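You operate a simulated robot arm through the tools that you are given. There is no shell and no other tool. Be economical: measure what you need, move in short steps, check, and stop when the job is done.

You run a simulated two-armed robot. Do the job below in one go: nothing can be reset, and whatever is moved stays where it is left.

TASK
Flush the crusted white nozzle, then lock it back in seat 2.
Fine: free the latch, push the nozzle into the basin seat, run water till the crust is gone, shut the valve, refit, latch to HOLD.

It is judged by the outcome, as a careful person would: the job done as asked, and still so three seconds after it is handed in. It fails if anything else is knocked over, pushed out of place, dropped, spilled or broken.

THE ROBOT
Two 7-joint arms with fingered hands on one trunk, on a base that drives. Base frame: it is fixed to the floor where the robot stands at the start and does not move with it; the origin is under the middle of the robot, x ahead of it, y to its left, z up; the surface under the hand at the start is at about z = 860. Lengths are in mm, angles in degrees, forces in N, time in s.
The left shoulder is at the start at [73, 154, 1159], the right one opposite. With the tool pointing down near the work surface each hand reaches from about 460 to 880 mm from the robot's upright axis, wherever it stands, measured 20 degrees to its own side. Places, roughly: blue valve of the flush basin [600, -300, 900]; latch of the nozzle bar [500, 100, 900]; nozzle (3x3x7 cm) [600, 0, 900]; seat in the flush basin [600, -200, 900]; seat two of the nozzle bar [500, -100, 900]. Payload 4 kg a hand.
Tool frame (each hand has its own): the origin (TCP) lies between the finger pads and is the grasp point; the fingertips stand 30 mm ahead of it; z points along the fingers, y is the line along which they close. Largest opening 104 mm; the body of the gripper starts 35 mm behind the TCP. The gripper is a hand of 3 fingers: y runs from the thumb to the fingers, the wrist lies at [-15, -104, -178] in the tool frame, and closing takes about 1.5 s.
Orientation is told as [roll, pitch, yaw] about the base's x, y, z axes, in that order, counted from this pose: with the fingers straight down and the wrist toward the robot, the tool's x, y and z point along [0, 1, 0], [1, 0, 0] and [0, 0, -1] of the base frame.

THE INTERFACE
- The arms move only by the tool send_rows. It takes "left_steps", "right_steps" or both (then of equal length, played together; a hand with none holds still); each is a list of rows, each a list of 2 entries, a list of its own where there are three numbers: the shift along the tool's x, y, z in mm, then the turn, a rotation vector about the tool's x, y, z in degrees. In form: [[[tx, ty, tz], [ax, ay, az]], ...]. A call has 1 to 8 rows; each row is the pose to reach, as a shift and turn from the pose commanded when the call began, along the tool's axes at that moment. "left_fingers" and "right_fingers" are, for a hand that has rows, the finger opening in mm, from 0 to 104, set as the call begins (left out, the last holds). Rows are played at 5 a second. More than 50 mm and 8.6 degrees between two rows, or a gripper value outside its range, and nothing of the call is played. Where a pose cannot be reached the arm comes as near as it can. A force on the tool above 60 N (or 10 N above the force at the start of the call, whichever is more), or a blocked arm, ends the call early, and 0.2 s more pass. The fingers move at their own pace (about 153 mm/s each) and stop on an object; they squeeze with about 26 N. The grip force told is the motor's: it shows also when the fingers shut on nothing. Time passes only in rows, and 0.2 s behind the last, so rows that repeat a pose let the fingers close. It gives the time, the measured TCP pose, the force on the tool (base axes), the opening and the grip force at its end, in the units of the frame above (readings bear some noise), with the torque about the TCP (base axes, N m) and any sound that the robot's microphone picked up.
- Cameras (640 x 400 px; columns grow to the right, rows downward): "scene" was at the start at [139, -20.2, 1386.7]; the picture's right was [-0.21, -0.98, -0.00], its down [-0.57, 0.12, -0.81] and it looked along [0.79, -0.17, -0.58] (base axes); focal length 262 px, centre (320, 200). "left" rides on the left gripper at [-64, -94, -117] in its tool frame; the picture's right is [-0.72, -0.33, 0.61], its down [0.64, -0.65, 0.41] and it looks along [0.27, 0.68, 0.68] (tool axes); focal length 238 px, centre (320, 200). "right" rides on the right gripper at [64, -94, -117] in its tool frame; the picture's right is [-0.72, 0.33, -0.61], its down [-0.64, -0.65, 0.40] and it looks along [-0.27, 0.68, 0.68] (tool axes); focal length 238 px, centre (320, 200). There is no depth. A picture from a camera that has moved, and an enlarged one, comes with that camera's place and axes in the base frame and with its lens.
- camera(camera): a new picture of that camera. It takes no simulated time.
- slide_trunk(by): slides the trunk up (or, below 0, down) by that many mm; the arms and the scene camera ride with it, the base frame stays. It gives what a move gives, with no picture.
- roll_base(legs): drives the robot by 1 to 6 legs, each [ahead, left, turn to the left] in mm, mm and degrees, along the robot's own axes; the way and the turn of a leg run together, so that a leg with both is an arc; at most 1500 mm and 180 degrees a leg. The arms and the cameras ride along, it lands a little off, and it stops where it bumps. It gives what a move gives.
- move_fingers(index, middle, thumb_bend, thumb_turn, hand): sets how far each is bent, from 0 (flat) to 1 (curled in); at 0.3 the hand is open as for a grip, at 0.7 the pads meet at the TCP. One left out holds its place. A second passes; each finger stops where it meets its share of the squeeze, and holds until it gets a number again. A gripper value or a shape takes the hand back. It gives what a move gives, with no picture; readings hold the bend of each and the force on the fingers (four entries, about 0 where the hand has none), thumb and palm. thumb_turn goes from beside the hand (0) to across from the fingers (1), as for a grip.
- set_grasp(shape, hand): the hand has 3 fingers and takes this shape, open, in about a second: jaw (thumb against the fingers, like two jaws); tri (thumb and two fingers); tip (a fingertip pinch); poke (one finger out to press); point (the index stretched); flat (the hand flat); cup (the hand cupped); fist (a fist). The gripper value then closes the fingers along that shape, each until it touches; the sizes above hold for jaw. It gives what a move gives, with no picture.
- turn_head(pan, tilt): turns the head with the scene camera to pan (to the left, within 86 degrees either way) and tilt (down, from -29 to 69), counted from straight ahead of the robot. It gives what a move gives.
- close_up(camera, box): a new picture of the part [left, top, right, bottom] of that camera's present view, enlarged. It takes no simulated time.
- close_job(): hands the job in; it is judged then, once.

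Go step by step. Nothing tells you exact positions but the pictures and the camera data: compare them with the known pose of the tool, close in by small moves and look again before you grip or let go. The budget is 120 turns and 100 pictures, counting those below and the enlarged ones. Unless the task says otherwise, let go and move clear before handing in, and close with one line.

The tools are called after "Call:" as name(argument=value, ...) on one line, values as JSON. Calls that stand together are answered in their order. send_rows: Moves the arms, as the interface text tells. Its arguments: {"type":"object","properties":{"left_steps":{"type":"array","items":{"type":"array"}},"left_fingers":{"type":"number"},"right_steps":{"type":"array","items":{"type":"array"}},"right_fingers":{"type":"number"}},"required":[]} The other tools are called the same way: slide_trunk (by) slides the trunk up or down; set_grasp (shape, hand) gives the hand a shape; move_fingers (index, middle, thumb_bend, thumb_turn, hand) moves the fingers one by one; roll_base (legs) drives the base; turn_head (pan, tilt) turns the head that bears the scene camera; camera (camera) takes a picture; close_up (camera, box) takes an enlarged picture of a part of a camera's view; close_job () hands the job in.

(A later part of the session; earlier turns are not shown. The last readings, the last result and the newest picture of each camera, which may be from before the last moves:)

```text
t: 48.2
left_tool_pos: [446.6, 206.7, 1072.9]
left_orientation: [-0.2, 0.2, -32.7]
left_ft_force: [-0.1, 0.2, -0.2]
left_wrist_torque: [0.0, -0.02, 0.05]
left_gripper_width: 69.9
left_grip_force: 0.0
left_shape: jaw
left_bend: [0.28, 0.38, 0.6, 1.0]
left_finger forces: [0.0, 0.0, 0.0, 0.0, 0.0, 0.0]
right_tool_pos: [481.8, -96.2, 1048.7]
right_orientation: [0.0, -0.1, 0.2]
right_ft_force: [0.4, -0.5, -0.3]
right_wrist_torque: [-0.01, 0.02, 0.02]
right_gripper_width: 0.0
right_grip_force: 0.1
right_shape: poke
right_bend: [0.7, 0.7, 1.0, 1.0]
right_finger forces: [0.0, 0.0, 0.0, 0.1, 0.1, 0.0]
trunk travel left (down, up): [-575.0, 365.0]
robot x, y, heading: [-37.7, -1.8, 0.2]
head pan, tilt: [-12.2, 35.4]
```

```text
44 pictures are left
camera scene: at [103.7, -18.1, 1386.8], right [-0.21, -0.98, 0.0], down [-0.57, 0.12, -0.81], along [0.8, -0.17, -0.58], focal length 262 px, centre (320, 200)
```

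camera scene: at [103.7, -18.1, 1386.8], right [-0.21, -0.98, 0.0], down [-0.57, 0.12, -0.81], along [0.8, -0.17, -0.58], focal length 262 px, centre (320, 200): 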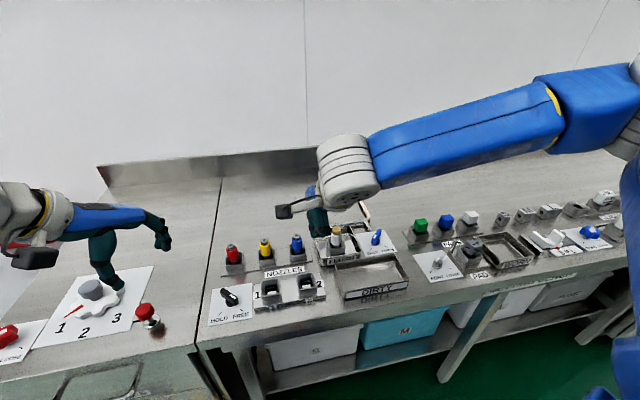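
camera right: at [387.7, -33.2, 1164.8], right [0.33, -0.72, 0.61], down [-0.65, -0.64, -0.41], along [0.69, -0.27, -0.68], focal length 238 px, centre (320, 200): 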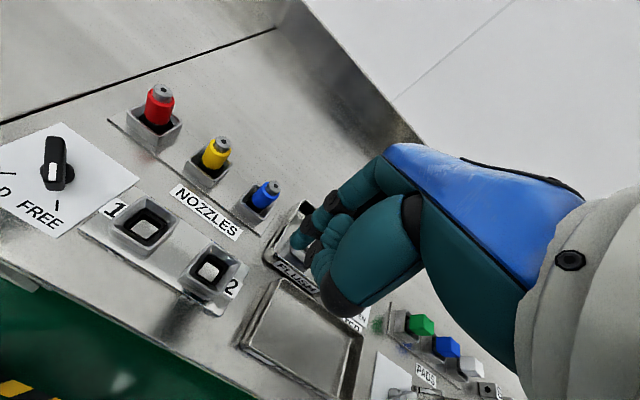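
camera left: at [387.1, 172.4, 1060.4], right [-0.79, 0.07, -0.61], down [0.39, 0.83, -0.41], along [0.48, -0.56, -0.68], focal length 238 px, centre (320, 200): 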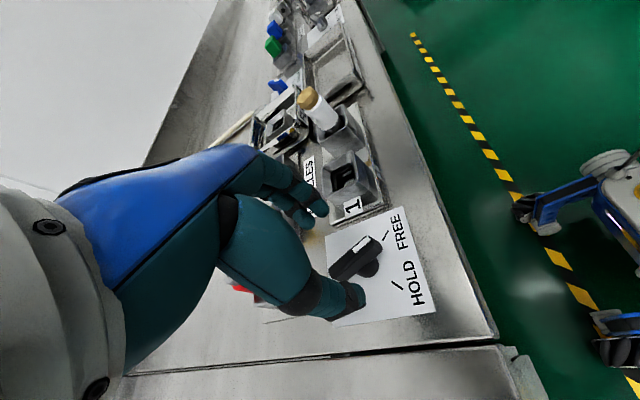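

I'll make a one-finger pusher: index half-bent, others curled, and look at it.

Call:
move_fingers(hand="right", index=0.5, middle=1.0, thumb_bend=1.0, thumb_turn=0.0)

Call:
close_up(camera="right", box=[230, 150, 450, 340])

```text
t: 49.2
left_tool_pos: [448.4, 206.2, 1072.7]
left_orientation: [-0.1, 0.1, -32.7]
left_ft_force: [0.0, -0.3, 0.2]
left_wrist_torque: [0.01, 0.0, 0.0]
left_gripper_width: 69.7
left_grip_force: 0.1
left_shape: jaw
left_bend: [0.28, 0.38, 0.6, 1.0]
left_finger forces: [0.0, 0.0, 0.0, 0.0, 0.0, 0.1]
right_tool_pos: [482.1, -96.7, 1048.7]
right_orientation: [0.0, -0.1, 0.1]
right_ft_force: [0.5, -0.2, 0.7]
right_wrist_torque: [0.02, 0.05, 0.0]
right_gripper_width: 55.4
right_grip_force: 0.1
right_shape: fingers
right_bend: [0.5, 1.0, 1.0, 0.0]
right_finger forces: [0.0, 0.0, 0.0, 0.0, 0.0, 0.1]
trunk travel left (down, up): [-575.0, 365.0]
robot x, y, heading: [-34.5, -0.7, -0.2]
head pan, tilt: [-12.2, 35.4]
```

```text
2.11 times, centred on (340, 245) of right
camera zoom: at [387.9, -33.1, 1164.8], right [0.33, -0.72, 0.61], down [-0.65, -0.64, -0.41], along [0.69, -0.27, -0.68], focal length 502 px, centre (278, 105)
```

zoom: 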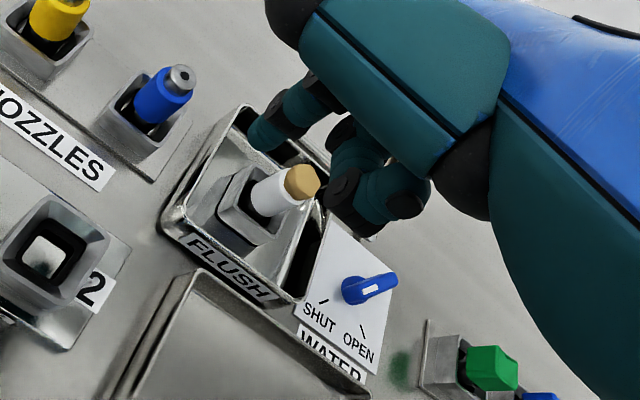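

The index tip sits at about +26 in x, +9 in y and −28 in z from the TCP. I'll bring it above the gap between basin and valve lever, staying high past the nozzle.

Call:
send_rows(right_steps=[[[-35, 17, 0], [0, 0, 0]], [[-70, 34, 0], [0, 0, 0]], [[-103, 51, 0], [0, 0, 0]], [[-135, 67, 0], [0, 0, 0]], [[-166, 82, 0], [0, 0, 0]], [[-166, 82, 35], [0, 0, 0]], [[-166, 82, 75], [0, 0, 0]]])

Call:
close_up(camera="right", box=[200, 160, 440, 340])

Call:
close_up(camera="scene", box=[310, 195, 438, 275])

```text
t: 50.8
left_tool_pos: [448.6, 204.3, 1073.2]
left_orientation: [-0.2, 0.1, -32.7]
left_ft_force: [-0.3, 0.1, 0.1]
left_wrist_torque: [0.01, 0.0, 0.02]
left_gripper_width: 69.8
left_grip_force: 0.1
left_shape: jaw
left_bend: [0.28, 0.38, 0.6, 1.0]
left_finger forces: [0.0, 0.0, 0.0, 0.1, 0.0, 0.0]
right_tool_pos: [564.8, -263.3, 970.8]
right_orientation: [0.0, -0.1, 0.1]
right_ft_force: [-0.1, -1.2, -0.2]
right_wrist_torque: [-0.02, 0.01, -0.04]
right_gripper_width: 55.7
right_grip_force: 0.0
right_shape: fingers
right_bend: [0.5, 1.0, 1.0, 0.0]
right_finger forces: [0.0, 0.0, 0.1, 0.1, 0.1, 0.1]
trunk travel left (down, up): [-575.0, 365.0]
robot x, y, heading: [-38.9, -0.5, -0.1]
head pan, tilt: [-12.2, 35.4]
```

```text
2.22 times, centred on (320, 250) of right
camera zoom: at [471.6, -200.5, 1088.5], right [0.33, -0.72, 0.61], down [-0.65, -0.64, -0.41], along [0.69, -0.27, -0.68], focal length 530 px, centre (320, 89)
```

zoom: 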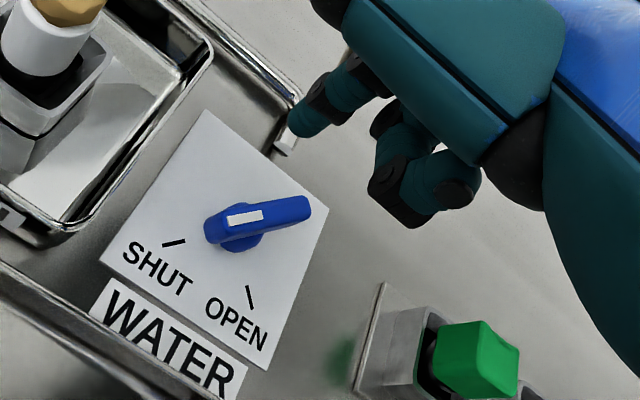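

```text
5.00 times, centred on (374, 235) of scene
camera zoom: at [104.9, -19.5, 1386.7], right [-0.21, -0.98, 0.0], down [-0.57, 0.12, -0.81], along [0.79, -0.17, -0.58], focal length 1309 px, centre (50, 25)
```

zoom: 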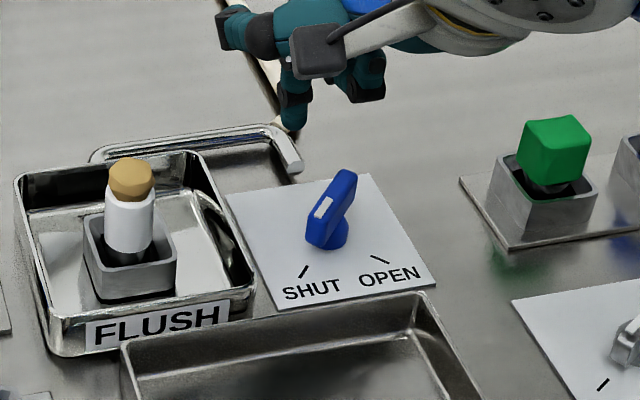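

The tip is about at [586,-252], beside the lever's marker side (hub about [585,-280]). Lowering the finger next to it.

Call:
send_rows(right_steps=[[[0, 0, 25], [0, 0, 0]], [[0, 0, 50], [0, 0, 0]], [[0, 0, 68], [0, 0, 0]]])

Call:
close_up(camera="right", box=[200, 160, 440, 340])

Call:
close_up(camera="scene", box=[330, 200, 426, 260])

```text
t: 51.6
left_tool_pos: [448.2, 205.2, 1073.2]
left_orientation: [-0.1, 0.1, -32.8]
left_ft_force: [0.1, 0.3, 0.1]
left_wrist_torque: [-0.01, 0.0, -0.01]
left_gripper_width: 69.6
left_grip_force: 0.0
left_shape: jaw
left_bend: [0.28, 0.38, 0.6, 1.0]
left_finger forces: [0.0, 0.0, 0.0, 0.0, 0.0, 0.0]
right_tool_pos: [564.3, -262.6, 905.2]
right_orientation: [0.0, -0.2, 0.2]
right_ft_force: [0.2, 0.0, 0.5]
right_wrist_torque: [0.01, 0.01, -0.02]
right_gripper_width: 55.4
right_grip_force: 0.1
right_shape: fingers
right_bend: [0.5, 1.0, 1.0, 0.0]
right_finger forces: [0.0, 0.0, 0.0, 0.0, 0.0, 0.0]
trunk travel left (down, up): [-575.0, 365.0]
robot x, y, heading: [-33.8, 2.1, -0.0]
head pan, tilt: [-12.2, 35.4]
```

```text
2.22 times, centred on (320, 250) of right
camera zoom: at [470.5, -199.9, 1021.2], right [0.33, -0.72, 0.61], down [-0.65, -0.64, -0.41], along [0.69, -0.27, -0.68], focal length 530 px, centre (320, 89)
```

zoom: 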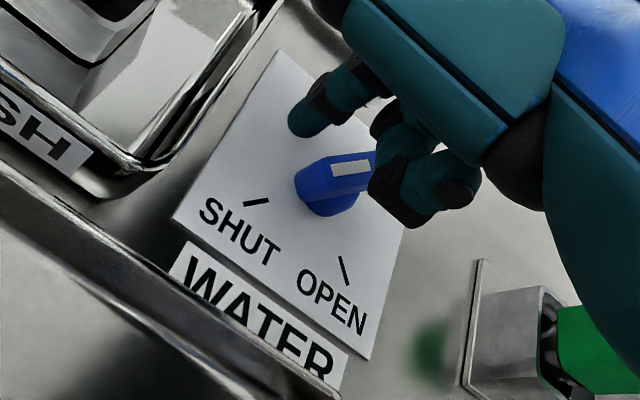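

```text
6.67 times, centred on (378, 230) of scene
camera zoom: at [103.8, -19.3, 1386.8], right [-0.21, -0.98, 0.0], down [-0.57, 0.12, -0.81], along [0.8, -0.17, -0.58], focal length 1745 px, centre (-67, 0)
```

zoom: 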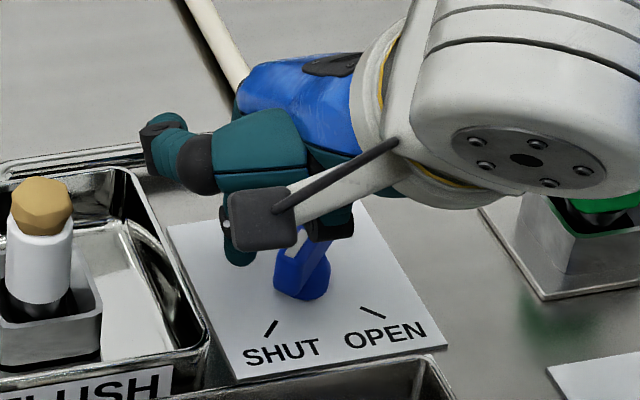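

Finger is in place. Pushing along the first half of the arc.

Call:
send_rows(right_steps=[[[0, 0, 4], [0, 0, 0]], [[-6.2, -0.6, 4], [0, 0, 0]], [[-6.9, -6.1, 4], [0, 0, 0]], [[-8.9, -11.2, 4], [0, 0, 0]], [[-12.2, -15.7, 4], [0, 0, 0]]])

Call:
close_up(camera="right", box=[200, 160, 440, 340])

```text
t: 52.8
left_tool_pos: [447.7, 207.0, 1073.7]
left_orientation: [-0.1, 0.1, -32.7]
left_ft_force: [0.8, -0.2, 0.0]
left_wrist_torque: [-0.01, 0.02, 0.01]
left_gripper_width: 69.7
left_grip_force: 0.0
left_shape: jaw
left_bend: [0.28, 0.38, 0.6, 1.0]
left_finger forces: [0.1, 0.0, 0.0, 0.0, 0.0, 0.0]
right_tool_pos: [549.4, -273.3, 901.2]
right_orientation: [0.0, -0.1, 0.2]
right_ft_force: [1.9, 1.7, 0.2]
right_wrist_torque: [0.02, -0.06, 0.08]
right_gripper_width: 54.9
right_grip_force: 1.3
right_shape: fingers
right_bend: [0.48, 1.0, 1.0, 0.0]
right_finger forces: [2.5, 0.0, 0.0, 0.0, 0.0, 0.1]
trunk travel left (down, up): [-575.0, 365.0]
robot x, y, heading: [-36.1, 1.2, -0.1]
head pan, tilt: [-12.2, 35.4]
```

```text
2.22 times, centred on (320, 250) of right
camera zoom: at [454.8, -210.7, 1017.9], right [0.33, -0.72, 0.61], down [-0.65, -0.64, -0.41], along [0.69, -0.27, -0.68], focal length 530 px, centre (320, 89)
```

zoom: 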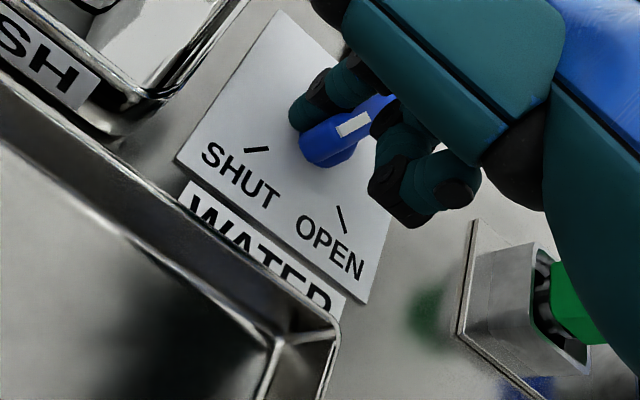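

The lever follows with light force. Continuing the arc to OPEN.

Call:
send_rows(right_steps=[[[-4.3, -3.5, 0], [0, 0, 0]], [[-9.4, -5.7, 0], [0, 0, 0]], [[-14.9, -6.6, 0], [0, 0, 0]], [[-20.4, -5.9, 0], [0, 0, 0]]])

Call:
close_up(camera="right", box=[200, 160, 440, 340])

Call:
close_up(camera="scene", box=[310, 200, 422, 270])

```text
t: 53.8
left_tool_pos: [446.2, 212.0, 1072.5]
left_orientation: [-0.3, -0.1, -32.7]
left_ft_force: [-0.2, 0.6, 0.2]
left_wrist_torque: [-0.01, 0.01, 0.02]
left_gripper_width: 70.0
left_grip_force: 0.1
left_shape: jaw
left_bend: [0.28, 0.38, 0.6, 1.0]
left_finger forces: [0.0, 0.0, 0.0, 0.0, 0.0, 0.0]
right_tool_pos: [540.4, -290.5, 901.5]
right_orientation: [0.1, 0.0, 0.2]
right_ft_force: [-6.7, 13.9, -2.3]
right_wrist_torque: [0.07, 0.13, 0.51]
right_gripper_width: 55.6
right_grip_force: 7.3
right_shape: fingers
right_bend: [0.54, 1.0, 1.0, 0.0]
right_finger forces: [14.8, 0.1, 0.0, 0.0, 0.0, 0.1]
trunk travel left (down, up): [-575.0, 365.0]
robot x, y, heading: [-32.5, -1.8, -0.1]
head pan, tilt: [-12.2, 35.4]
```

```text
2.22 times, centred on (320, 250) of right
camera zoom: at [447.2, -227.1, 1018.8], right [0.33, -0.72, 0.61], down [-0.65, -0.64, -0.4], along [0.69, -0.27, -0.68], focal length 530 px, centre (320, 89)
```

zoom: 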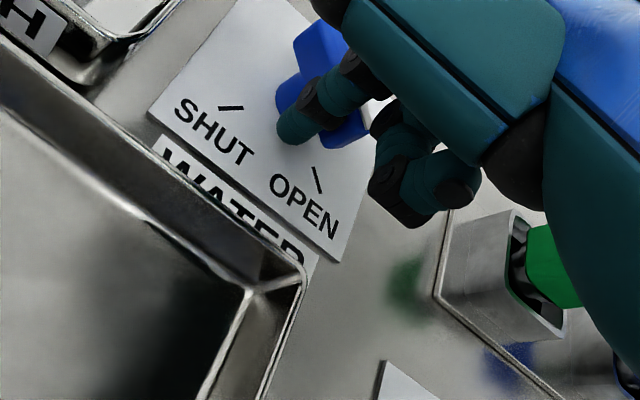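

```text
5.71 times, centred on (366, 235) of scene
camera zoom: at [101.7, -13.1, 1387.0], right [-0.21, -0.98, 0.0], down [-0.57, 0.12, -0.81], along [0.8, -0.17, -0.58], focal length 1496 px, centre (57, 0)
```

zoom: 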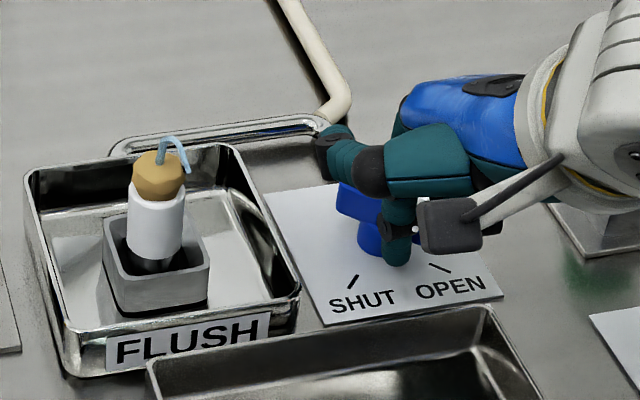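

Water is running onto the crust and the lever is at its OPEN stop. I'll lift the finger clear and wait while it flushes.

Call:
send_rows(right_steps=[[[8, -3, 0], [0, 0, 0]], [[8, -3, -30], [0, 0, 0]], [[8, -3, -65], [0, 0, 0]], [[-5, 10, -65], [0, 0, 0]], [[-28, 24, -65], [0, 0, 0]], [[-28, 24, -65], [0, 0, 0]], [[-28, 24, -65], [0, 0, 0]]])

Call:
close_up(camera="scene", box=[310, 200, 422, 270])

Call:
close_up(camera="right", box=[120, 160, 440, 360])

```text
t: 55.4
left_tool_pos: [448.9, 205.5, 1072.2]
left_orientation: [-0.3, 0.2, -32.8]
left_ft_force: [0.1, 0.0, 0.3]
left_wrist_torque: [-0.02, 0.03, -0.02]
left_gripper_width: 69.8
left_grip_force: 0.1
left_shape: jaw
left_bend: [0.28, 0.38, 0.6, 1.0]
left_finger forces: [0.0, 0.0, 0.1, 0.0, 0.0, 0.1]
right_tool_pos: [566.1, -323.6, 965.9]
right_orientation: [0.0, 0.0, 0.1]
right_ft_force: [-1.6, 0.1, -1.2]
right_wrist_torque: [-0.04, -0.02, 0.03]
right_gripper_width: 55.4
right_grip_force: 0.0
right_shape: fingers
right_bend: [0.5, 1.0, 1.0, 0.0]
right_finger forces: [0.0, 0.0, 0.0, 0.0, 0.0, 0.1]
trunk travel left (down, up): [-575.0, 365.0]
robot x, y, heading: [-30.5, 1.5, 0.1]
head pan, tilt: [-12.2, 35.4]
```

```text
5.71 times, centred on (366, 235) of scene
camera zoom: at [103.8, -18.8, 1386.8], right [-0.21, -0.98, 0.0], down [-0.57, 0.12, -0.81], along [0.8, -0.17, -0.58], focal length 1496 px, centre (57, 0)
```

zoom: 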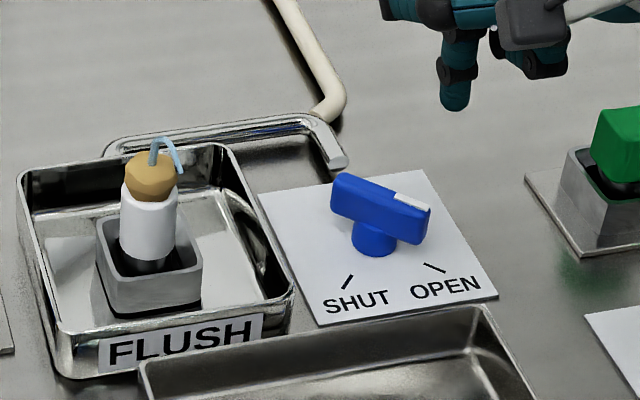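

```text
2.00 times, centred on (280, 260) of right
camera zoom: at [472.8, -260.4, 1082.7], right [0.33, -0.72, 0.61], down [-0.65, -0.64, -0.41], along [0.69, -0.27, -0.68], focal length 477 px, centre (400, 80)
```

zoom: 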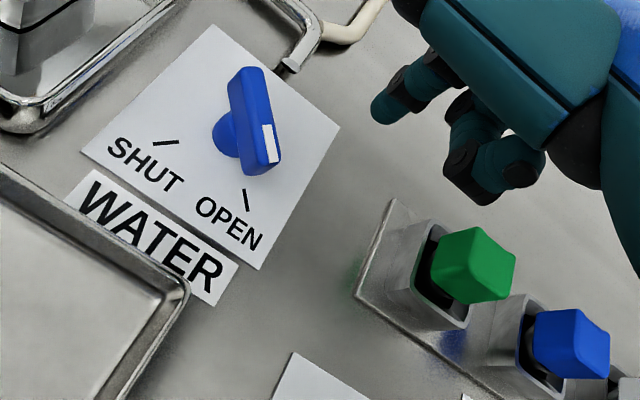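

Water flows; the lever is at OPEN. I'll wait for the crust to wash off.

Call:
send_rows(right_steps=[[[0, 0, 0], [0, 0, 0]], [[0, 0, 0], [0, 0, 0]], [[0, 0, 0], [0, 0, 0]], [[0, 0, 0], [0, 0, 0]], [[0, 0, 0], [0, 0, 0]], [[0, 0, 0], [0, 0, 0]], [[0, 0, 0], [0, 0, 0]], [[0, 0, 0], [0, 0, 0]]])

Call:
send_rows(right_steps=[[[0, 0, 0], [0, 0, 0]], [[0, 0, 0], [0, 0, 0]], [[0, 0, 0], [0, 0, 0]], [[0, 0, 0], [0, 0, 0]], [[0, 0, 0], [0, 0, 0]], [[0, 0, 0], [0, 0, 0]], [[0, 0, 0], [0, 0, 0]], [[0, 0, 0], [0, 0, 0]]])

Call:
close_up(camera="scene", box=[310, 200, 422, 270])

```text
t: 57.2
left_tool_pos: [447.4, 204.8, 1073.4]
left_orientation: [-0.2, 0.0, -32.7]
left_ft_force: [-1.2, -0.2, -0.2]
left_wrist_torque: [0.04, 0.02, 0.0]
left_gripper_width: 69.8
left_grip_force: 0.0
left_shape: jaw
left_bend: [0.28, 0.38, 0.6, 1.0]
left_finger forces: [0.1, 0.1, 0.0, 0.1, 0.0, 0.0]
right_tool_pos: [566.7, -323.5, 964.9]
right_orientation: [0.1, 0.0, 0.2]
right_ft_force: [0.6, 0.3, -0.6]
right_wrist_torque: [0.0, -0.01, -0.01]
right_gripper_width: 55.3
right_grip_force: 0.0
right_shape: fingers
right_bend: [0.5, 1.0, 1.0, 0.0]
right_finger forces: [0.0, 0.1, 0.0, 0.0, 0.0, 0.1]
trunk travel left (down, up): [-575.0, 365.0]
robot x, y, heading: [-36.8, -3.1, -0.2]
head pan, tilt: [-12.2, 35.4]
```

```text
t: 59.0
left_tool_pos: [447.8, 206.2, 1073.3]
left_orientation: [-0.2, 0.1, -32.7]
left_ft_force: [-0.7, 1.1, -0.7]
left_wrist_torque: [0.01, 0.02, -0.03]
left_gripper_width: 69.8
left_grip_force: 0.0
left_shape: jaw
left_bend: [0.28, 0.38, 0.6, 1.0]
left_finger forces: [0.0, 0.0, 0.0, 0.0, 0.0, 0.0]
right_tool_pos: [567.3, -323.3, 966.1]
right_orientation: [0.1, -0.1, 0.1]
right_ft_force: [0.5, 0.6, 0.0]
right_wrist_torque: [0.0, 0.03, 0.03]
right_gripper_width: 55.5
right_grip_force: 0.0
right_shape: fingers
right_bend: [0.5, 1.0, 1.0, 0.0]
right_finger forces: [0.0, 0.1, 0.0, 0.0, 0.1, 0.0]
trunk travel left (down, up): [-575.0, 365.0]
robot x, y, heading: [-34.5, -1.7, 0.4]
head pan, tilt: [-12.2, 35.4]
```

```text
5.71 times, centred on (366, 235) of scene
camera zoom: at [103.7, -19.3, 1386.8], right [-0.21, -0.98, 0.0], down [-0.57, 0.12, -0.81], along [0.8, -0.17, -0.58], focal length 1496 px, centre (57, 0)
```

zoom: 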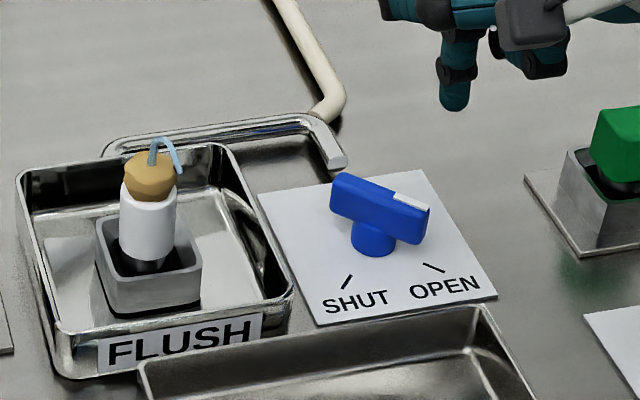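

Little change so far; waiting several more seconds and comparing.

Call:
send_rows(right_steps=[[[0, 0, 0], [0, 0, 0]], [[0, 0, 0], [0, 0, 0]], [[0, 0, 0], [0, 0, 0]], [[0, 0, 0], [0, 0, 0]], [[0, 0, 0], [0, 0, 0]], [[0, 0, 0], [0, 0, 0]], [[0, 0, 0], [0, 0, 0]], [[0, 0, 0], [0, 0, 0]]])

Call:
send_rows(right_steps=[[[0, 0, 0], [0, 0, 0]], [[0, 0, 0], [0, 0, 0]], [[0, 0, 0], [0, 0, 0]], [[0, 0, 0], [0, 0, 0]], [[0, 0, 0], [0, 0, 0]], [[0, 0, 0], [0, 0, 0]], [[0, 0, 0], [0, 0, 0]], [[0, 0, 0], [0, 0, 0]]])

Call:
send_rows(right_steps=[[[0, 0, 0], [0, 0, 0]], [[0, 0, 0], [0, 0, 0]], [[0, 0, 0], [0, 0, 0]], [[0, 0, 0], [0, 0, 0]], [[0, 0, 0], [0, 0, 0]], [[0, 0, 0], [0, 0, 0]], [[0, 0, 0], [0, 0, 0]], [[0, 0, 0], [0, 0, 0]]])

Call:
close_up(camera="scene", box=[310, 210, 366, 265])

```text
t: 60.8
left_tool_pos: [447.6, 205.2, 1074.0]
left_orientation: [-0.2, 0.1, -32.6]
left_ft_force: [0.6, -0.4, -0.9]
left_wrist_torque: [-0.05, 0.01, -0.02]
left_gripper_width: 69.5
left_grip_force: 0.1
left_shape: jaw
left_bend: [0.28, 0.38, 0.6, 1.0]
left_finger forces: [0.0, 0.1, 0.0, 0.1, 0.1, 0.0]
right_tool_pos: [567.1, -323.4, 966.3]
right_orientation: [0.0, -0.1, 0.0]
right_ft_force: [-0.3, -0.5, 0.8]
right_wrist_torque: [-0.01, -0.04, 0.0]
right_gripper_width: 55.3
right_grip_force: 0.1
right_shape: fingers
right_bend: [0.5, 1.0, 1.0, 0.0]
right_finger forces: [0.1, 0.1, 0.0, 0.0, 0.0, 0.1]
trunk travel left (down, up): [-575.0, 365.0]
robot x, y, heading: [-40.3, -5.8, 0.2]
head pan, tilt: [-12.2, 35.4]
```

```text
t: 62.6
left_tool_pos: [448.1, 204.8, 1073.0]
left_orientation: [-0.1, 0.1, -32.7]
left_ft_force: [-0.7, -0.5, 1.1]
left_wrist_torque: [-0.02, -0.02, -0.01]
left_gripper_width: 69.8
left_grip_force: 0.1
left_shape: jaw
left_bend: [0.28, 0.38, 0.6, 1.0]
left_finger forces: [0.1, 0.1, 0.0, 0.1, 0.0, 0.0]
right_tool_pos: [565.8, -324.1, 965.5]
right_orientation: [0.0, 0.0, 0.1]
right_ft_force: [1.3, -0.8, 0.4]
right_wrist_torque: [-0.04, 0.0, 0.03]
right_gripper_width: 55.6
right_grip_force: 0.1
right_shape: fingers
right_bend: [0.5, 1.0, 1.0, 0.0]
right_finger forces: [0.1, 0.0, 0.0, 0.0, 0.0, 0.1]
trunk travel left (down, up): [-575.0, 365.0]
robot x, y, heading: [-33.2, -0.8, -0.2]
head pan, tilt: [-12.2, 35.4]
```

```text
t: 64.4
left_tool_pos: [447.6, 205.4, 1073.2]
left_orientation: [-0.2, 0.1, -32.7]
left_ft_force: [0.3, 0.9, 0.7]
left_wrist_torque: [-0.01, 0.0, -0.01]
left_gripper_width: 69.7
left_grip_force: 0.1
left_shape: jaw
left_bend: [0.28, 0.38, 0.6, 1.0]
left_finger forces: [0.1, 0.0, 0.0, 0.0, 0.1, 0.0]
right_tool_pos: [566.4, -323.7, 966.6]
right_orientation: [0.0, -0.1, 0.1]
right_ft_force: [-0.2, -0.3, 0.2]
right_wrist_torque: [-0.03, 0.0, 0.01]
right_gripper_width: 55.6
right_grip_force: 0.1
right_shape: fingers
right_bend: [0.5, 1.0, 1.0, 0.0]
right_finger forces: [0.0, 0.0, 0.0, 0.1, 0.1, 0.1]
trunk travel left (down, up): [-575.0, 365.0]
robot x, y, heading: [-37.0, 1.0, -0.0]
head pan, tilt: [-12.2, 35.4]
```

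```text
7.27 times, centred on (338, 238) of scene
camera zoom: at [103.7, -19.3, 1386.8], right [-0.21, -0.98, 0.0], down [-0.57, 0.12, -0.81], along [0.8, -0.17, -0.58], focal length 1904 px, centre (189, -73)
```

zoom: 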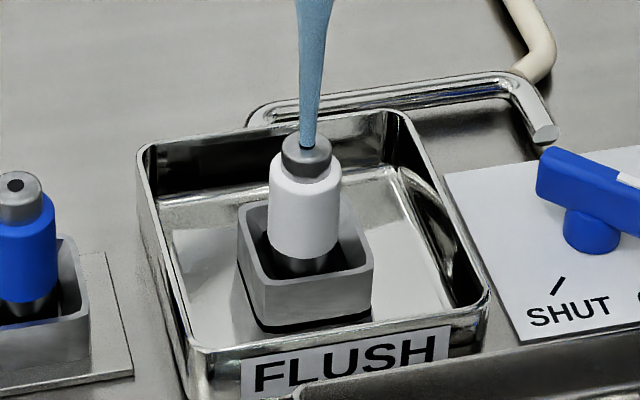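

The crust is gone and a clean jet comes out. Lowering the finger on the other side of the lever to shut the valve.

Call:
send_rows(right_steps=[[[0, 0, 30], [0, 0, 0]], [[0, 0, 65], [0, 0, 0]], [[11.7, -1.6, 65], [0, 0, 0]], [[12.4, -7.1, 65], [0, 0, 0]], [[14.4, -12.2, 65], [0, 0, 0]], [[17.7, -16.7, 65], [0, 0, 0]]])

Call:
close_up(camera="right", box=[120, 160, 440, 360])

```text
t: 65.8
left_tool_pos: [448.9, 204.4, 1073.4]
left_orientation: [-0.2, 0.1, -32.7]
left_ft_force: [0.5, 0.0, -1.6]
left_wrist_torque: [-0.03, -0.02, 0.0]
left_gripper_width: 69.8
left_grip_force: 0.0
left_shape: jaw
left_bend: [0.28, 0.38, 0.6, 1.0]
left_finger forces: [0.0, 0.0, 0.1, 0.0, 0.1, 0.0]
right_tool_pos: [550.8, -306.7, 899.9]
right_orientation: [0.0, -0.1, 0.1]
right_ft_force: [1.4, -1.5, 0.3]
right_wrist_torque: [-0.01, -0.03, -0.07]
right_gripper_width: 55.4
right_grip_force: 1.0
right_shape: fingers
right_bend: [0.49, 1.0, 1.0, 0.0]
right_finger forces: [2.4, 0.0, 0.0, 0.0, 0.1, 0.1]
trunk travel left (down, up): [-575.0, 365.0]
robot x, y, heading: [-35.5, 3.7, -0.1]
head pan, tilt: [-12.2, 35.4]
```

```text
2.00 times, centred on (280, 260) of right
camera zoom: at [456.1, -243.6, 1017.4], right [0.33, -0.72, 0.61], down [-0.65, -0.64, -0.41], along [0.69, -0.27, -0.68], focal length 477 px, centre (400, 80)
```

zoom: 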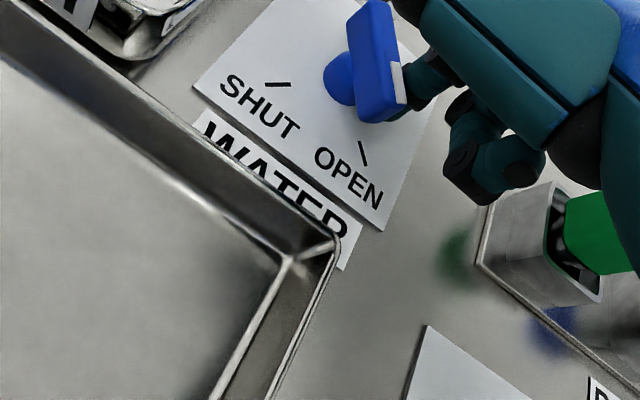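

The finger pushes the lever. Continuing to SHUT.

Call:
send_rows(right_steps=[[[4.3, -3.5, 0], [0, 0, 0]], [[9.4, -5.7, 0], [0, 0, 0]], [[14.9, -6.6, 0], [0, 0, 0]], [[20.4, -5.9, 0], [0, 0, 0]]])

Call:
close_up(camera="right", box=[120, 160, 440, 360])

Call:
close_up(camera="scene", box=[310, 200, 422, 270])

```text
t: 66.8
left_tool_pos: [446.5, 200.1, 1074.7]
left_orientation: [0.1, 0.1, -32.7]
left_ft_force: [-0.2, -0.3, 0.9]
left_wrist_torque: [-0.04, 0.0, -0.02]
left_gripper_width: 70.1
left_grip_force: 0.1
left_shape: jaw
left_bend: [0.28, 0.38, 0.6, 1.0]
left_finger forces: [0.1, 0.0, 0.0, 0.0, 0.1, 0.0]
right_tool_pos: [542.3, -290.5, 900.4]
right_orientation: [0.1, -0.1, -0.1]
right_ft_force: [-5.8, -12.4, 1.1]
right_wrist_torque: [-0.05, -0.03, -0.35]
right_gripper_width: 57.8
right_grip_force: 7.0
right_shape: fingers
right_bend: [0.55, 1.0, 1.0, 0.0]
right_finger forces: [13.7, 0.1, 0.1, 0.0, 0.0, 0.0]
trunk travel left (down, up): [-575.0, 365.0]
robot x, y, heading: [-36.7, 1.0, 0.2]
head pan, tilt: [-12.2, 35.4]
```

```text
2.00 times, centred on (280, 260) of right
camera zoom: at [448.8, -227.0, 1017.4], right [0.32, -0.72, 0.61], down [-0.65, -0.64, -0.41], along [0.68, -0.27, -0.68], focal length 477 px, centre (400, 80)
```

zoom: 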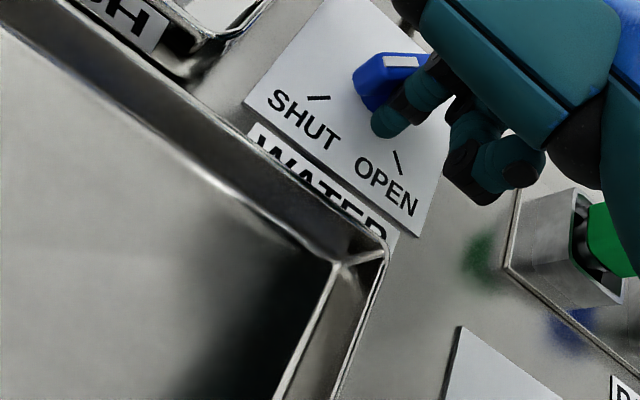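

```text
5.71 times, centred on (366, 235) of scene
camera zoom: at [101.3, -24.9, 1387.0], right [-0.21, -0.98, 0.0], down [-0.57, 0.13, -0.81], along [0.8, -0.17, -0.58], focal length 1496 px, centre (57, 0)
```

zoom: 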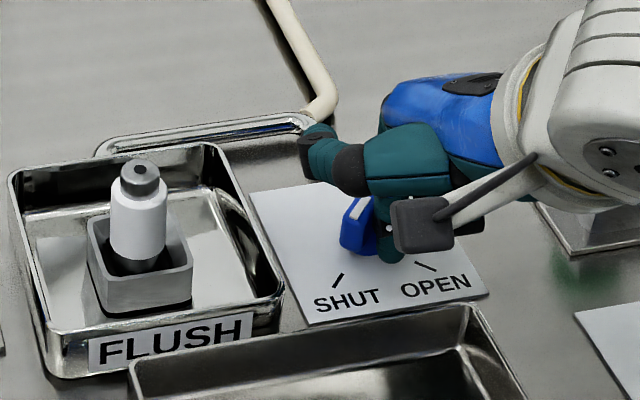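

Water has stopped and the lever resists at its stop. Backing off, lifting, and checking.

Call:
send_rows(right_steps=[[[-8, -3, 0], [0, 0, 0]], [[-8, -3, -35], [0, 0, 0]], [[-8, -3, -75], [0, 0, 0]], [[-8, -25, -110], [0, 0, 0]], [[0, -50, -140], [0, 0, 0]]])

Call:
set_grasp(hand="right", shape="jaw")

Call:
close_up(camera="scene", box=[310, 200, 422, 270])

```text
t: 68.0
left_tool_pos: [446.5, 205.9, 1073.5]
left_orientation: [-0.2, 0.2, -32.7]
left_ft_force: [-0.1, 0.2, -0.7]
left_wrist_torque: [-0.02, 0.0, -0.05]
left_gripper_width: 69.8
left_grip_force: 0.1
left_shape: jaw
left_bend: [0.28, 0.38, 0.6, 1.0]
left_finger forces: [0.0, 0.0, 0.0, 0.1, 0.1, 0.0]
right_tool_pos: [493.0, -284.9, 1042.5]
right_orientation: [0.1, -0.2, 0.2]
right_ft_force: [-0.4, -0.2, 0.3]
right_wrist_torque: [-0.01, -0.03, 0.0]
right_gripper_width: 55.3
right_grip_force: 0.1
right_shape: fingers
right_bend: [0.5, 1.0, 1.0, 0.0]
right_finger forces: [0.0, 0.1, 0.0, 0.0, 0.1, 0.0]
trunk travel left (down, up): [-575.0, 365.0]
robot x, y, heading: [-36.9, -3.2, -0.1]
head pan, tilt: [-12.2, 35.4]
```

```text
t: 68.9
left_tool_pos: [449.5, 205.2, 1074.6]
left_orientation: [-0.2, 0.1, -32.6]
left_ft_force: [-0.4, -0.5, 0.1]
left_wrist_torque: [-0.01, -0.01, 0.02]
left_gripper_width: 69.4
left_grip_force: 0.1
left_shape: jaw
left_bend: [0.28, 0.38, 0.6, 1.0]
left_finger forces: [0.0, 0.0, 0.1, 0.0, 0.0, 0.0]
right_tool_pos: [495.5, -285.2, 1041.3]
right_orientation: [-0.1, -0.1, 0.1]
right_ft_force: [0.7, 0.9, -0.1]
right_wrist_torque: [0.02, 0.03, -0.01]
right_gripper_width: 103.8
right_grip_force: 0.1
right_shape: jaw
right_bend: [0.3, 0.3, 0.3, 0.97]
right_finger forces: [0.0, 0.1, 0.0, 0.0, 0.0, 0.1]
trunk travel left (down, up): [-575.0, 365.0]
robot x, y, heading: [-32.9, 1.9, -0.3]
head pan, tilt: [-12.2, 35.4]
```

```text
5.71 times, centred on (366, 235) of scene
camera zoom: at [103.8, -19.2, 1386.8], right [-0.21, -0.98, 0.0], down [-0.57, 0.12, -0.81], along [0.8, -0.17, -0.58], focal length 1496 px, centre (57, 0)
```

zoom: 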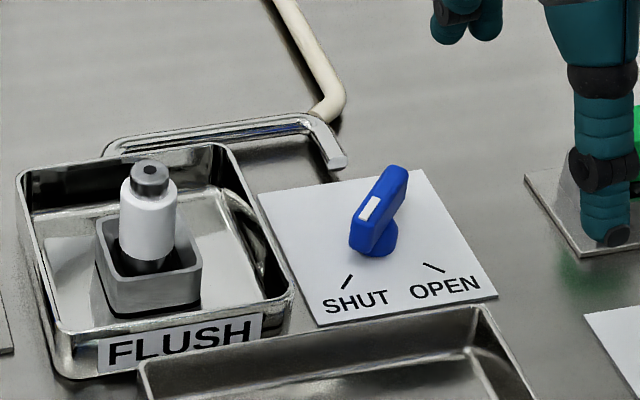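

The valve is SHUT and the nozzle is clean. Moving the right hand back above the nozzle in the basin.

Call:
send_rows(right_steps=[[[31, 22, 0], [0, 0, 0]], [[62, 44, 0], [0, 0, 0]], [[93, 66, 0], [0, 0, 0]], [[123.5, 87, 0], [0, 0, 0]], [[123.5, 87, 30], [0, 0, 0]]], right_fingers=60)

Call:
close_up(camera="right", box=[190, 180, 366, 310])

```text
t: 70.1
left_tool_pos: [447.7, 206.4, 1073.2]
left_orientation: [-0.3, 0.1, -32.7]
left_ft_force: [0.0, 0.3, 0.1]
left_wrist_torque: [0.01, -0.01, 0.02]
left_gripper_width: 69.7
left_grip_force: 0.1
left_shape: jaw
left_bend: [0.28, 0.38, 0.6, 1.0]
left_finger forces: [0.0, 0.1, 0.1, 0.0, 0.0, 0.0]
right_tool_pos: [580.6, -161.1, 1010.4]
right_orientation: [0.0, -0.1, 0.1]
right_ft_force: [-0.4, -0.1, 0.2]
right_wrist_torque: [0.01, 0.01, -0.02]
right_gripper_width: 60.2
right_grip_force: 0.0
right_shape: jaw
right_bend: [0.74, 0.41, 0.66, 1.0]
right_finger forces: [0.0, 0.0, 0.0, 0.1, 0.1, 0.1]
trunk travel left (down, up): [-575.0, 365.0]
robot x, y, heading: [-34.4, -0.7, -0.3]
head pan, tilt: [-12.2, 35.4]
```

```text
3.08 times, centred on (278, 245) of right
camera zoom: at [487.1, -97.8, 1127.9], right [0.33, -0.72, 0.61], down [-0.65, -0.64, -0.41], along [0.69, -0.27, -0.68], focal length 733 px, centre (449, 62)
```

zoom: 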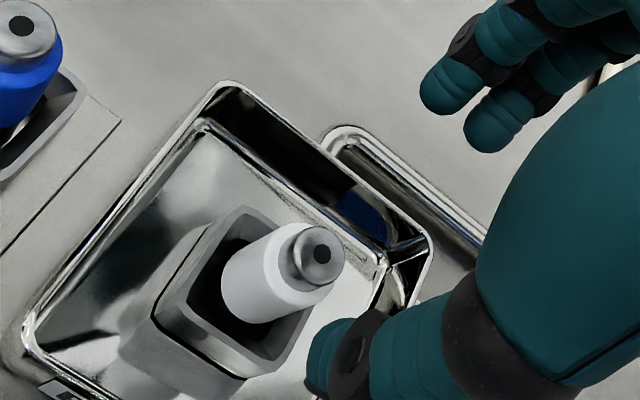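

The nozzle is practically under the grip centre. Lowering around it to the earlier grip height.

Call:
send_rows(right_steps=[[[-1, 1.5, 25], [0, 0, 0]], [[-1, 1.5, 48], [0, 0, 0]]], right_fingers=54)

Call:
close_up(camera="right", box=[190, 180, 366, 310])

Call:
close_up(camera="scene", box=[300, 205, 396, 265])

```text
t: 70.7
left_tool_pos: [447.8, 204.4, 1071.8]
left_orientation: [-0.2, 0.1, -32.7]
left_ft_force: [0.1, -0.1, -0.9]
left_wrist_torque: [0.03, -0.02, -0.02]
left_gripper_width: 69.9
left_grip_force: 0.1
left_shape: jaw
left_bend: [0.28, 0.38, 0.6, 1.0]
left_finger forces: [0.0, 0.0, 0.0, 0.1, 0.1, 0.1]
right_tool_pos: [583.4, -161.8, 961.8]
right_orientation: [0.0, 0.1, 0.1]
right_ft_force: [0.2, -0.8, 0.2]
right_wrist_torque: [0.03, -0.02, 0.01]
right_gripper_width: 54.3
right_grip_force: 0.2
right_shape: jaw
right_bend: [0.74, 0.44, 0.68, 1.0]
right_finger forces: [0.1, 0.1, 0.0, 0.0, 0.0, 0.0]
trunk travel left (down, up): [-575.0, 365.0]
robot x, y, heading: [-34.8, -2.7, -0.0]
head pan, tilt: [-12.2, 35.4]
```

```text
3.08 times, centred on (278, 245) of right
camera zoom: at [489.1, -99.2, 1078.7], right [0.33, -0.72, 0.61], down [-0.65, -0.64, -0.41], along [0.68, -0.27, -0.68], focal length 733 px, centre (449, 62)
```

zoom: 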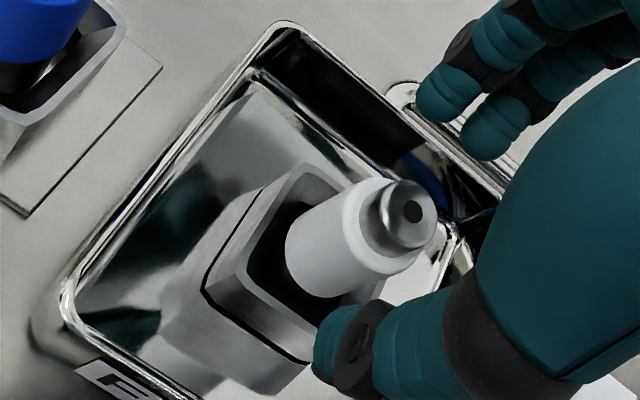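

```text
6.67 times, centred on (348, 235) of scene
camera zoom: at [104.5, -18.6, 1386.7], right [-0.21, -0.98, 0.0], down [-0.57, 0.12, -0.81], along [0.79, -0.17, -0.58], focal length 1745 px, centre (133, -33)
```

zoom: 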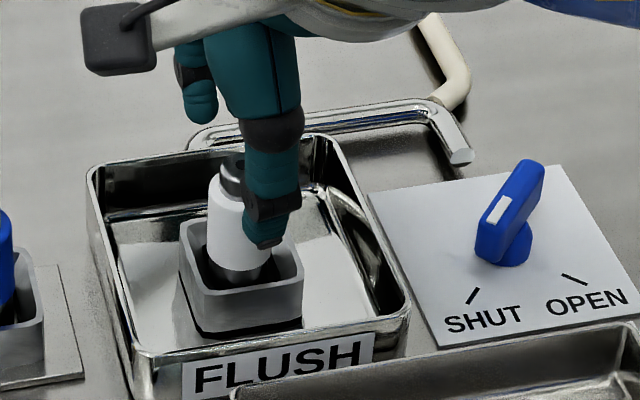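

Centered. Lowering to z≈936 and closing on the white body.

Call:
send_rows(right_steps=[[[0, 0, 13], [0, 0, 0]], [[0, 0, 25], [0, 0, 0]], [[0, 0, 25], [0, 0, 0]]])

Call:
send_rows(right_steps=[[[0, 0, 0], [0, 0, 0]], [[0, 0, 0], [0, 0, 0]], [[0, 0, 0], [0, 0, 0]], [[0, 0, 0], [0, 0, 0]], [[0, 0, 0], [0, 0, 0]], [[0, 0, 0], [0, 0, 0]], [[0, 0, 0], [0, 0, 0]]], right_fingers=0)

Call:
close_up(camera="right", box=[190, 180, 366, 310])

```text
t: 71.5
left_tool_pos: [447.9, 205.9, 1073.6]
left_orientation: [-0.2, 0.1, -32.6]
left_ft_force: [0.6, 0.5, -0.9]
left_wrist_torque: [-0.03, 0.0, 0.01]
left_gripper_width: 70.0
left_grip_force: 0.0
left_shape: jaw
left_bend: [0.28, 0.38, 0.6, 1.0]
left_finger forces: [0.1, 0.1, 0.0, 0.0, 0.0, 0.0]
right_tool_pos: [582.5, -161.9, 937.8]
right_orientation: [0.0, -0.1, 0.1]
right_ft_force: [0.1, -0.5, 0.4]
right_wrist_torque: [0.02, 0.02, 0.02]
right_gripper_width: 54.5
right_grip_force: 0.0
right_shape: jaw
right_bend: [0.74, 0.44, 0.68, 1.0]
right_finger forces: [0.0, 0.0, 0.1, 0.1, 0.0, 0.0]
trunk travel left (down, up): [-575.0, 365.0]
robot x, y, heading: [-32.4, -2.7, -0.0]
head pan, tilt: [-12.2, 35.4]
```

```text
t: 73.1
left_tool_pos: [447.2, 206.6, 1073.2]
left_orientation: [-0.2, 0.0, -32.7]
left_ft_force: [0.3, 1.0, 0.3]
left_wrist_torque: [0.01, -0.01, -0.02]
left_gripper_width: 69.6
left_grip_force: 0.0
left_shape: jaw
left_bend: [0.28, 0.38, 0.6, 1.0]
left_finger forces: [0.0, 0.0, 0.0, 0.1, 0.0, 0.0]
right_tool_pos: [582.2, -162.4, 937.7]
right_orientation: [0.0, -0.1, 0.1]
right_ft_force: [-1.4, 1.4, -2.3]
right_wrist_torque: [0.06, -0.01, 0.02]
right_gripper_width: 17.7
right_grip_force: 26.5
right_shape: jaw
right_bend: [0.73, 0.56, 0.74, 1.0]
right_finger forces: [13.5, 8.2, 0.0, 0.0, 22.9, 0.1]
trunk travel left (down, up): [-575.0, 365.0]
robot x, y, heading: [-33.4, -2.3, -0.0]
head pan, tilt: [-12.2, 35.4]
```

```text
3.08 times, centred on (278, 245) of right
camera zoom: at [488.9, -98.6, 1054.4], right [0.33, -0.72, 0.61], down [-0.65, -0.64, -0.4], along [0.68, -0.27, -0.68], focal length 733 px, centre (449, 62)
```

zoom: 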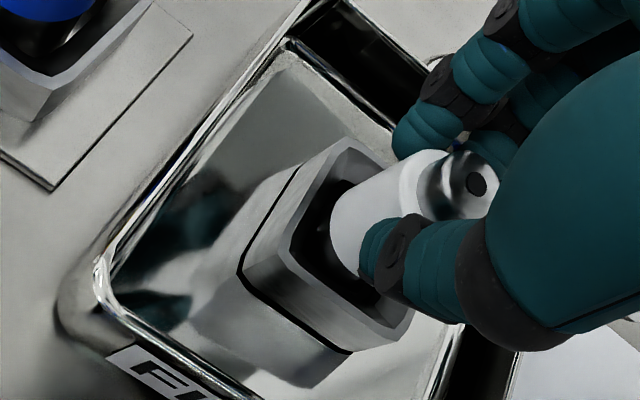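

Good grip on the clean body. Lifting straight up and carrying toward seat 2.

Call:
send_rows(right_steps=[[[0, 0, -4], [0, 0, 0]], [[0, 0, -12], [0, 0, 0]], [[0, 0, -30], [0, 0, 0]], [[0, 0, -60], [0, 0, 0]], [[0, 0, -92], [0, 0, 0]]])

Call:
send_rows(right_steps=[[[24, -27, 0], [0, 0, 0]], [[48, -54, 0], [0, 0, 0]], [[72, -81, 0], [0, 0, 0]], [[97, -107, 0], [0, 0, 0]], [[97, -107, 0], [0, 0, 0]]])

Call:
close_up(camera="right", box=[190, 180, 366, 310])

Call:
close_up(camera="scene", box=[250, 225, 378, 325])

```text
t: 74.3
left_tool_pos: [446.1, 205.4, 1073.7]
left_orientation: [-0.2, 0.2, -32.7]
left_ft_force: [0.1, 0.1, -0.4]
left_wrist_torque: [0.01, -0.02, 0.0]
left_gripper_width: 69.8
left_grip_force: 0.0
left_shape: jaw
left_bend: [0.28, 0.38, 0.6, 1.0]
left_finger forces: [0.1, 0.1, 0.0, 0.0, 0.0, 0.1]
right_tool_pos: [582.7, -163.0, 1032.3]
right_orientation: [0.0, -0.1, 0.2]
right_ft_force: [-0.1, -0.2, -1.0]
right_wrist_torque: [0.03, 0.0, 0.02]
right_gripper_width: 18.1
right_grip_force: 26.0
right_shape: jaw
right_bend: [0.73, 0.56, 0.74, 1.0]
right_finger forces: [13.0, 9.1, 0.0, 0.0, 22.5, 0.0]
trunk travel left (down, up): [-575.0, 365.0]
robot x, y, heading: [-33.7, -1.7, 0.2]
head pan, tilt: [-12.2, 35.4]
```

```text
t: 75.5
left_tool_pos: [448.8, 206.7, 1071.9]
left_orientation: [-0.2, 0.0, -32.6]
left_ft_force: [-0.5, 0.3, 0.2]
left_wrist_torque: [-0.02, 0.0, 0.0]
left_gripper_width: 69.7
left_grip_force: 0.0
left_shape: jaw
left_bend: [0.28, 0.38, 0.6, 1.0]
left_finger forces: [0.0, 0.0, 0.0, 0.0, 0.0, 0.0]
right_tool_pos: [475.3, -65.1, 1030.1]
right_orientation: [0.0, -0.2, 0.1]
right_ft_force: [-0.5, -0.2, -0.7]
right_wrist_torque: [-0.04, -0.03, 0.02]
right_gripper_width: 18.0
right_grip_force: 25.7
right_shape: jaw
right_bend: [0.73, 0.56, 0.74, 1.0]
right_finger forces: [13.1, 9.2, 0.0, 0.1, 22.4, 0.1]
trunk travel left (down, up): [-575.0, 365.0]
robot x, y, heading: [-33.1, 0.5, -0.0]
head pan, tilt: [-12.2, 35.4]
```

```text
3.08 times, centred on (278, 245) of right
camera zoom: at [380.8, -1.3, 1146.0], right [0.33, -0.72, 0.61], down [-0.65, -0.64, -0.41], along [0.69, -0.27, -0.68], focal length 733 px, centre (449, 62)
```

zoom: 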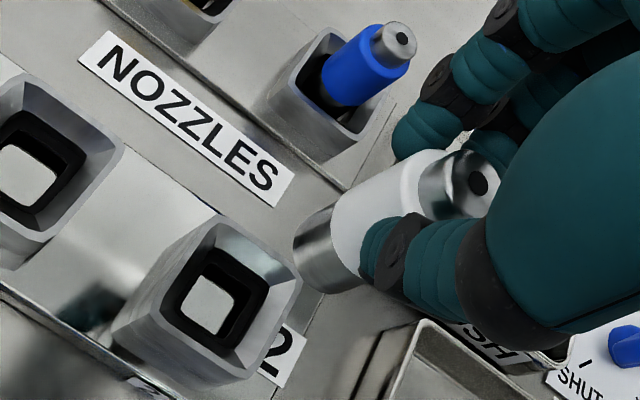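

```text
4.00 times, centred on (314, 275) of scene
camera zoom: at [104.1, -17.7, 1386.8], right [-0.21, -0.98, 0.0], down [-0.57, 0.12, -0.81], along [0.79, -0.17, -0.58], focal length 1047 px, centre (344, -100)
```

zoom: 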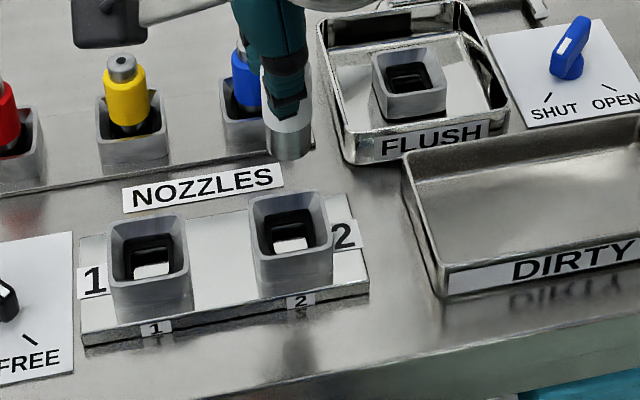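

Seat 2 lies straight under the nozzle. Lowering to just above the rim, then checking.

Call:
send_rows(right_steps=[[[0, 0, 20], [0, 0, 0]], [[0, 0, 40], [0, 0, 0]], [[0, 0, 52], [0, 0, 0]], [[0, 0, 52], [0, 0, 0]]])

Call:
close_up(camera="right", box=[190, 180, 366, 310])

```text
t: 76.5
left_tool_pos: [447.8, 206.9, 1072.6]
left_orientation: [-0.2, 0.1, -32.8]
left_ft_force: [0.3, 0.6, 0.4]
left_wrist_torque: [0.0, 0.0, -0.04]
left_gripper_width: 69.8
left_grip_force: 0.2
left_shape: jaw
left_bend: [0.28, 0.38, 0.6, 1.0]
left_finger forces: [0.1, 0.1, 0.1, 0.0, 0.1, 0.1]
right_tool_pos: [475.5, -64.4, 977.2]
right_orientation: [0.0, -0.1, 0.1]
right_ft_force: [0.2, 0.3, -0.5]
right_wrist_torque: [-0.03, -0.03, 0.03]
right_gripper_width: 17.8
right_grip_force: 26.4
right_shape: jaw
right_bend: [0.74, 0.56, 0.74, 1.0]
right_finger forces: [13.2, 9.4, 0.0, 0.0, 22.4, 0.0]
trunk travel left (down, up): [-575.0, 365.0]
robot x, y, heading: [-35.8, -2.6, -0.3]
head pan, tilt: [-12.2, 35.4]
```

```text
3.08 times, centred on (278, 245) of right
camera zoom: at [381.4, -1.9, 1094.1], right [0.33, -0.72, 0.61], down [-0.65, -0.64, -0.41], along [0.69, -0.27, -0.68], focal length 733 px, centre (449, 62)
```

zoom: 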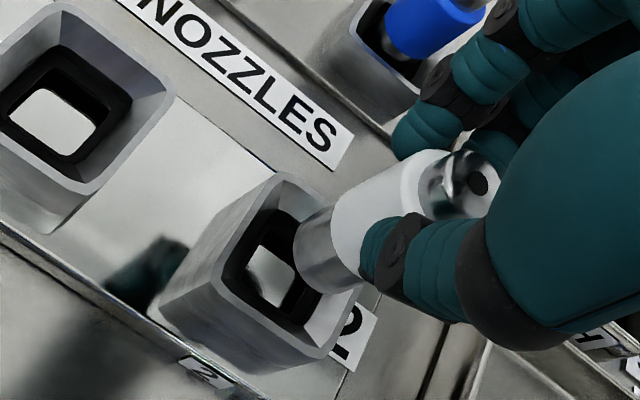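

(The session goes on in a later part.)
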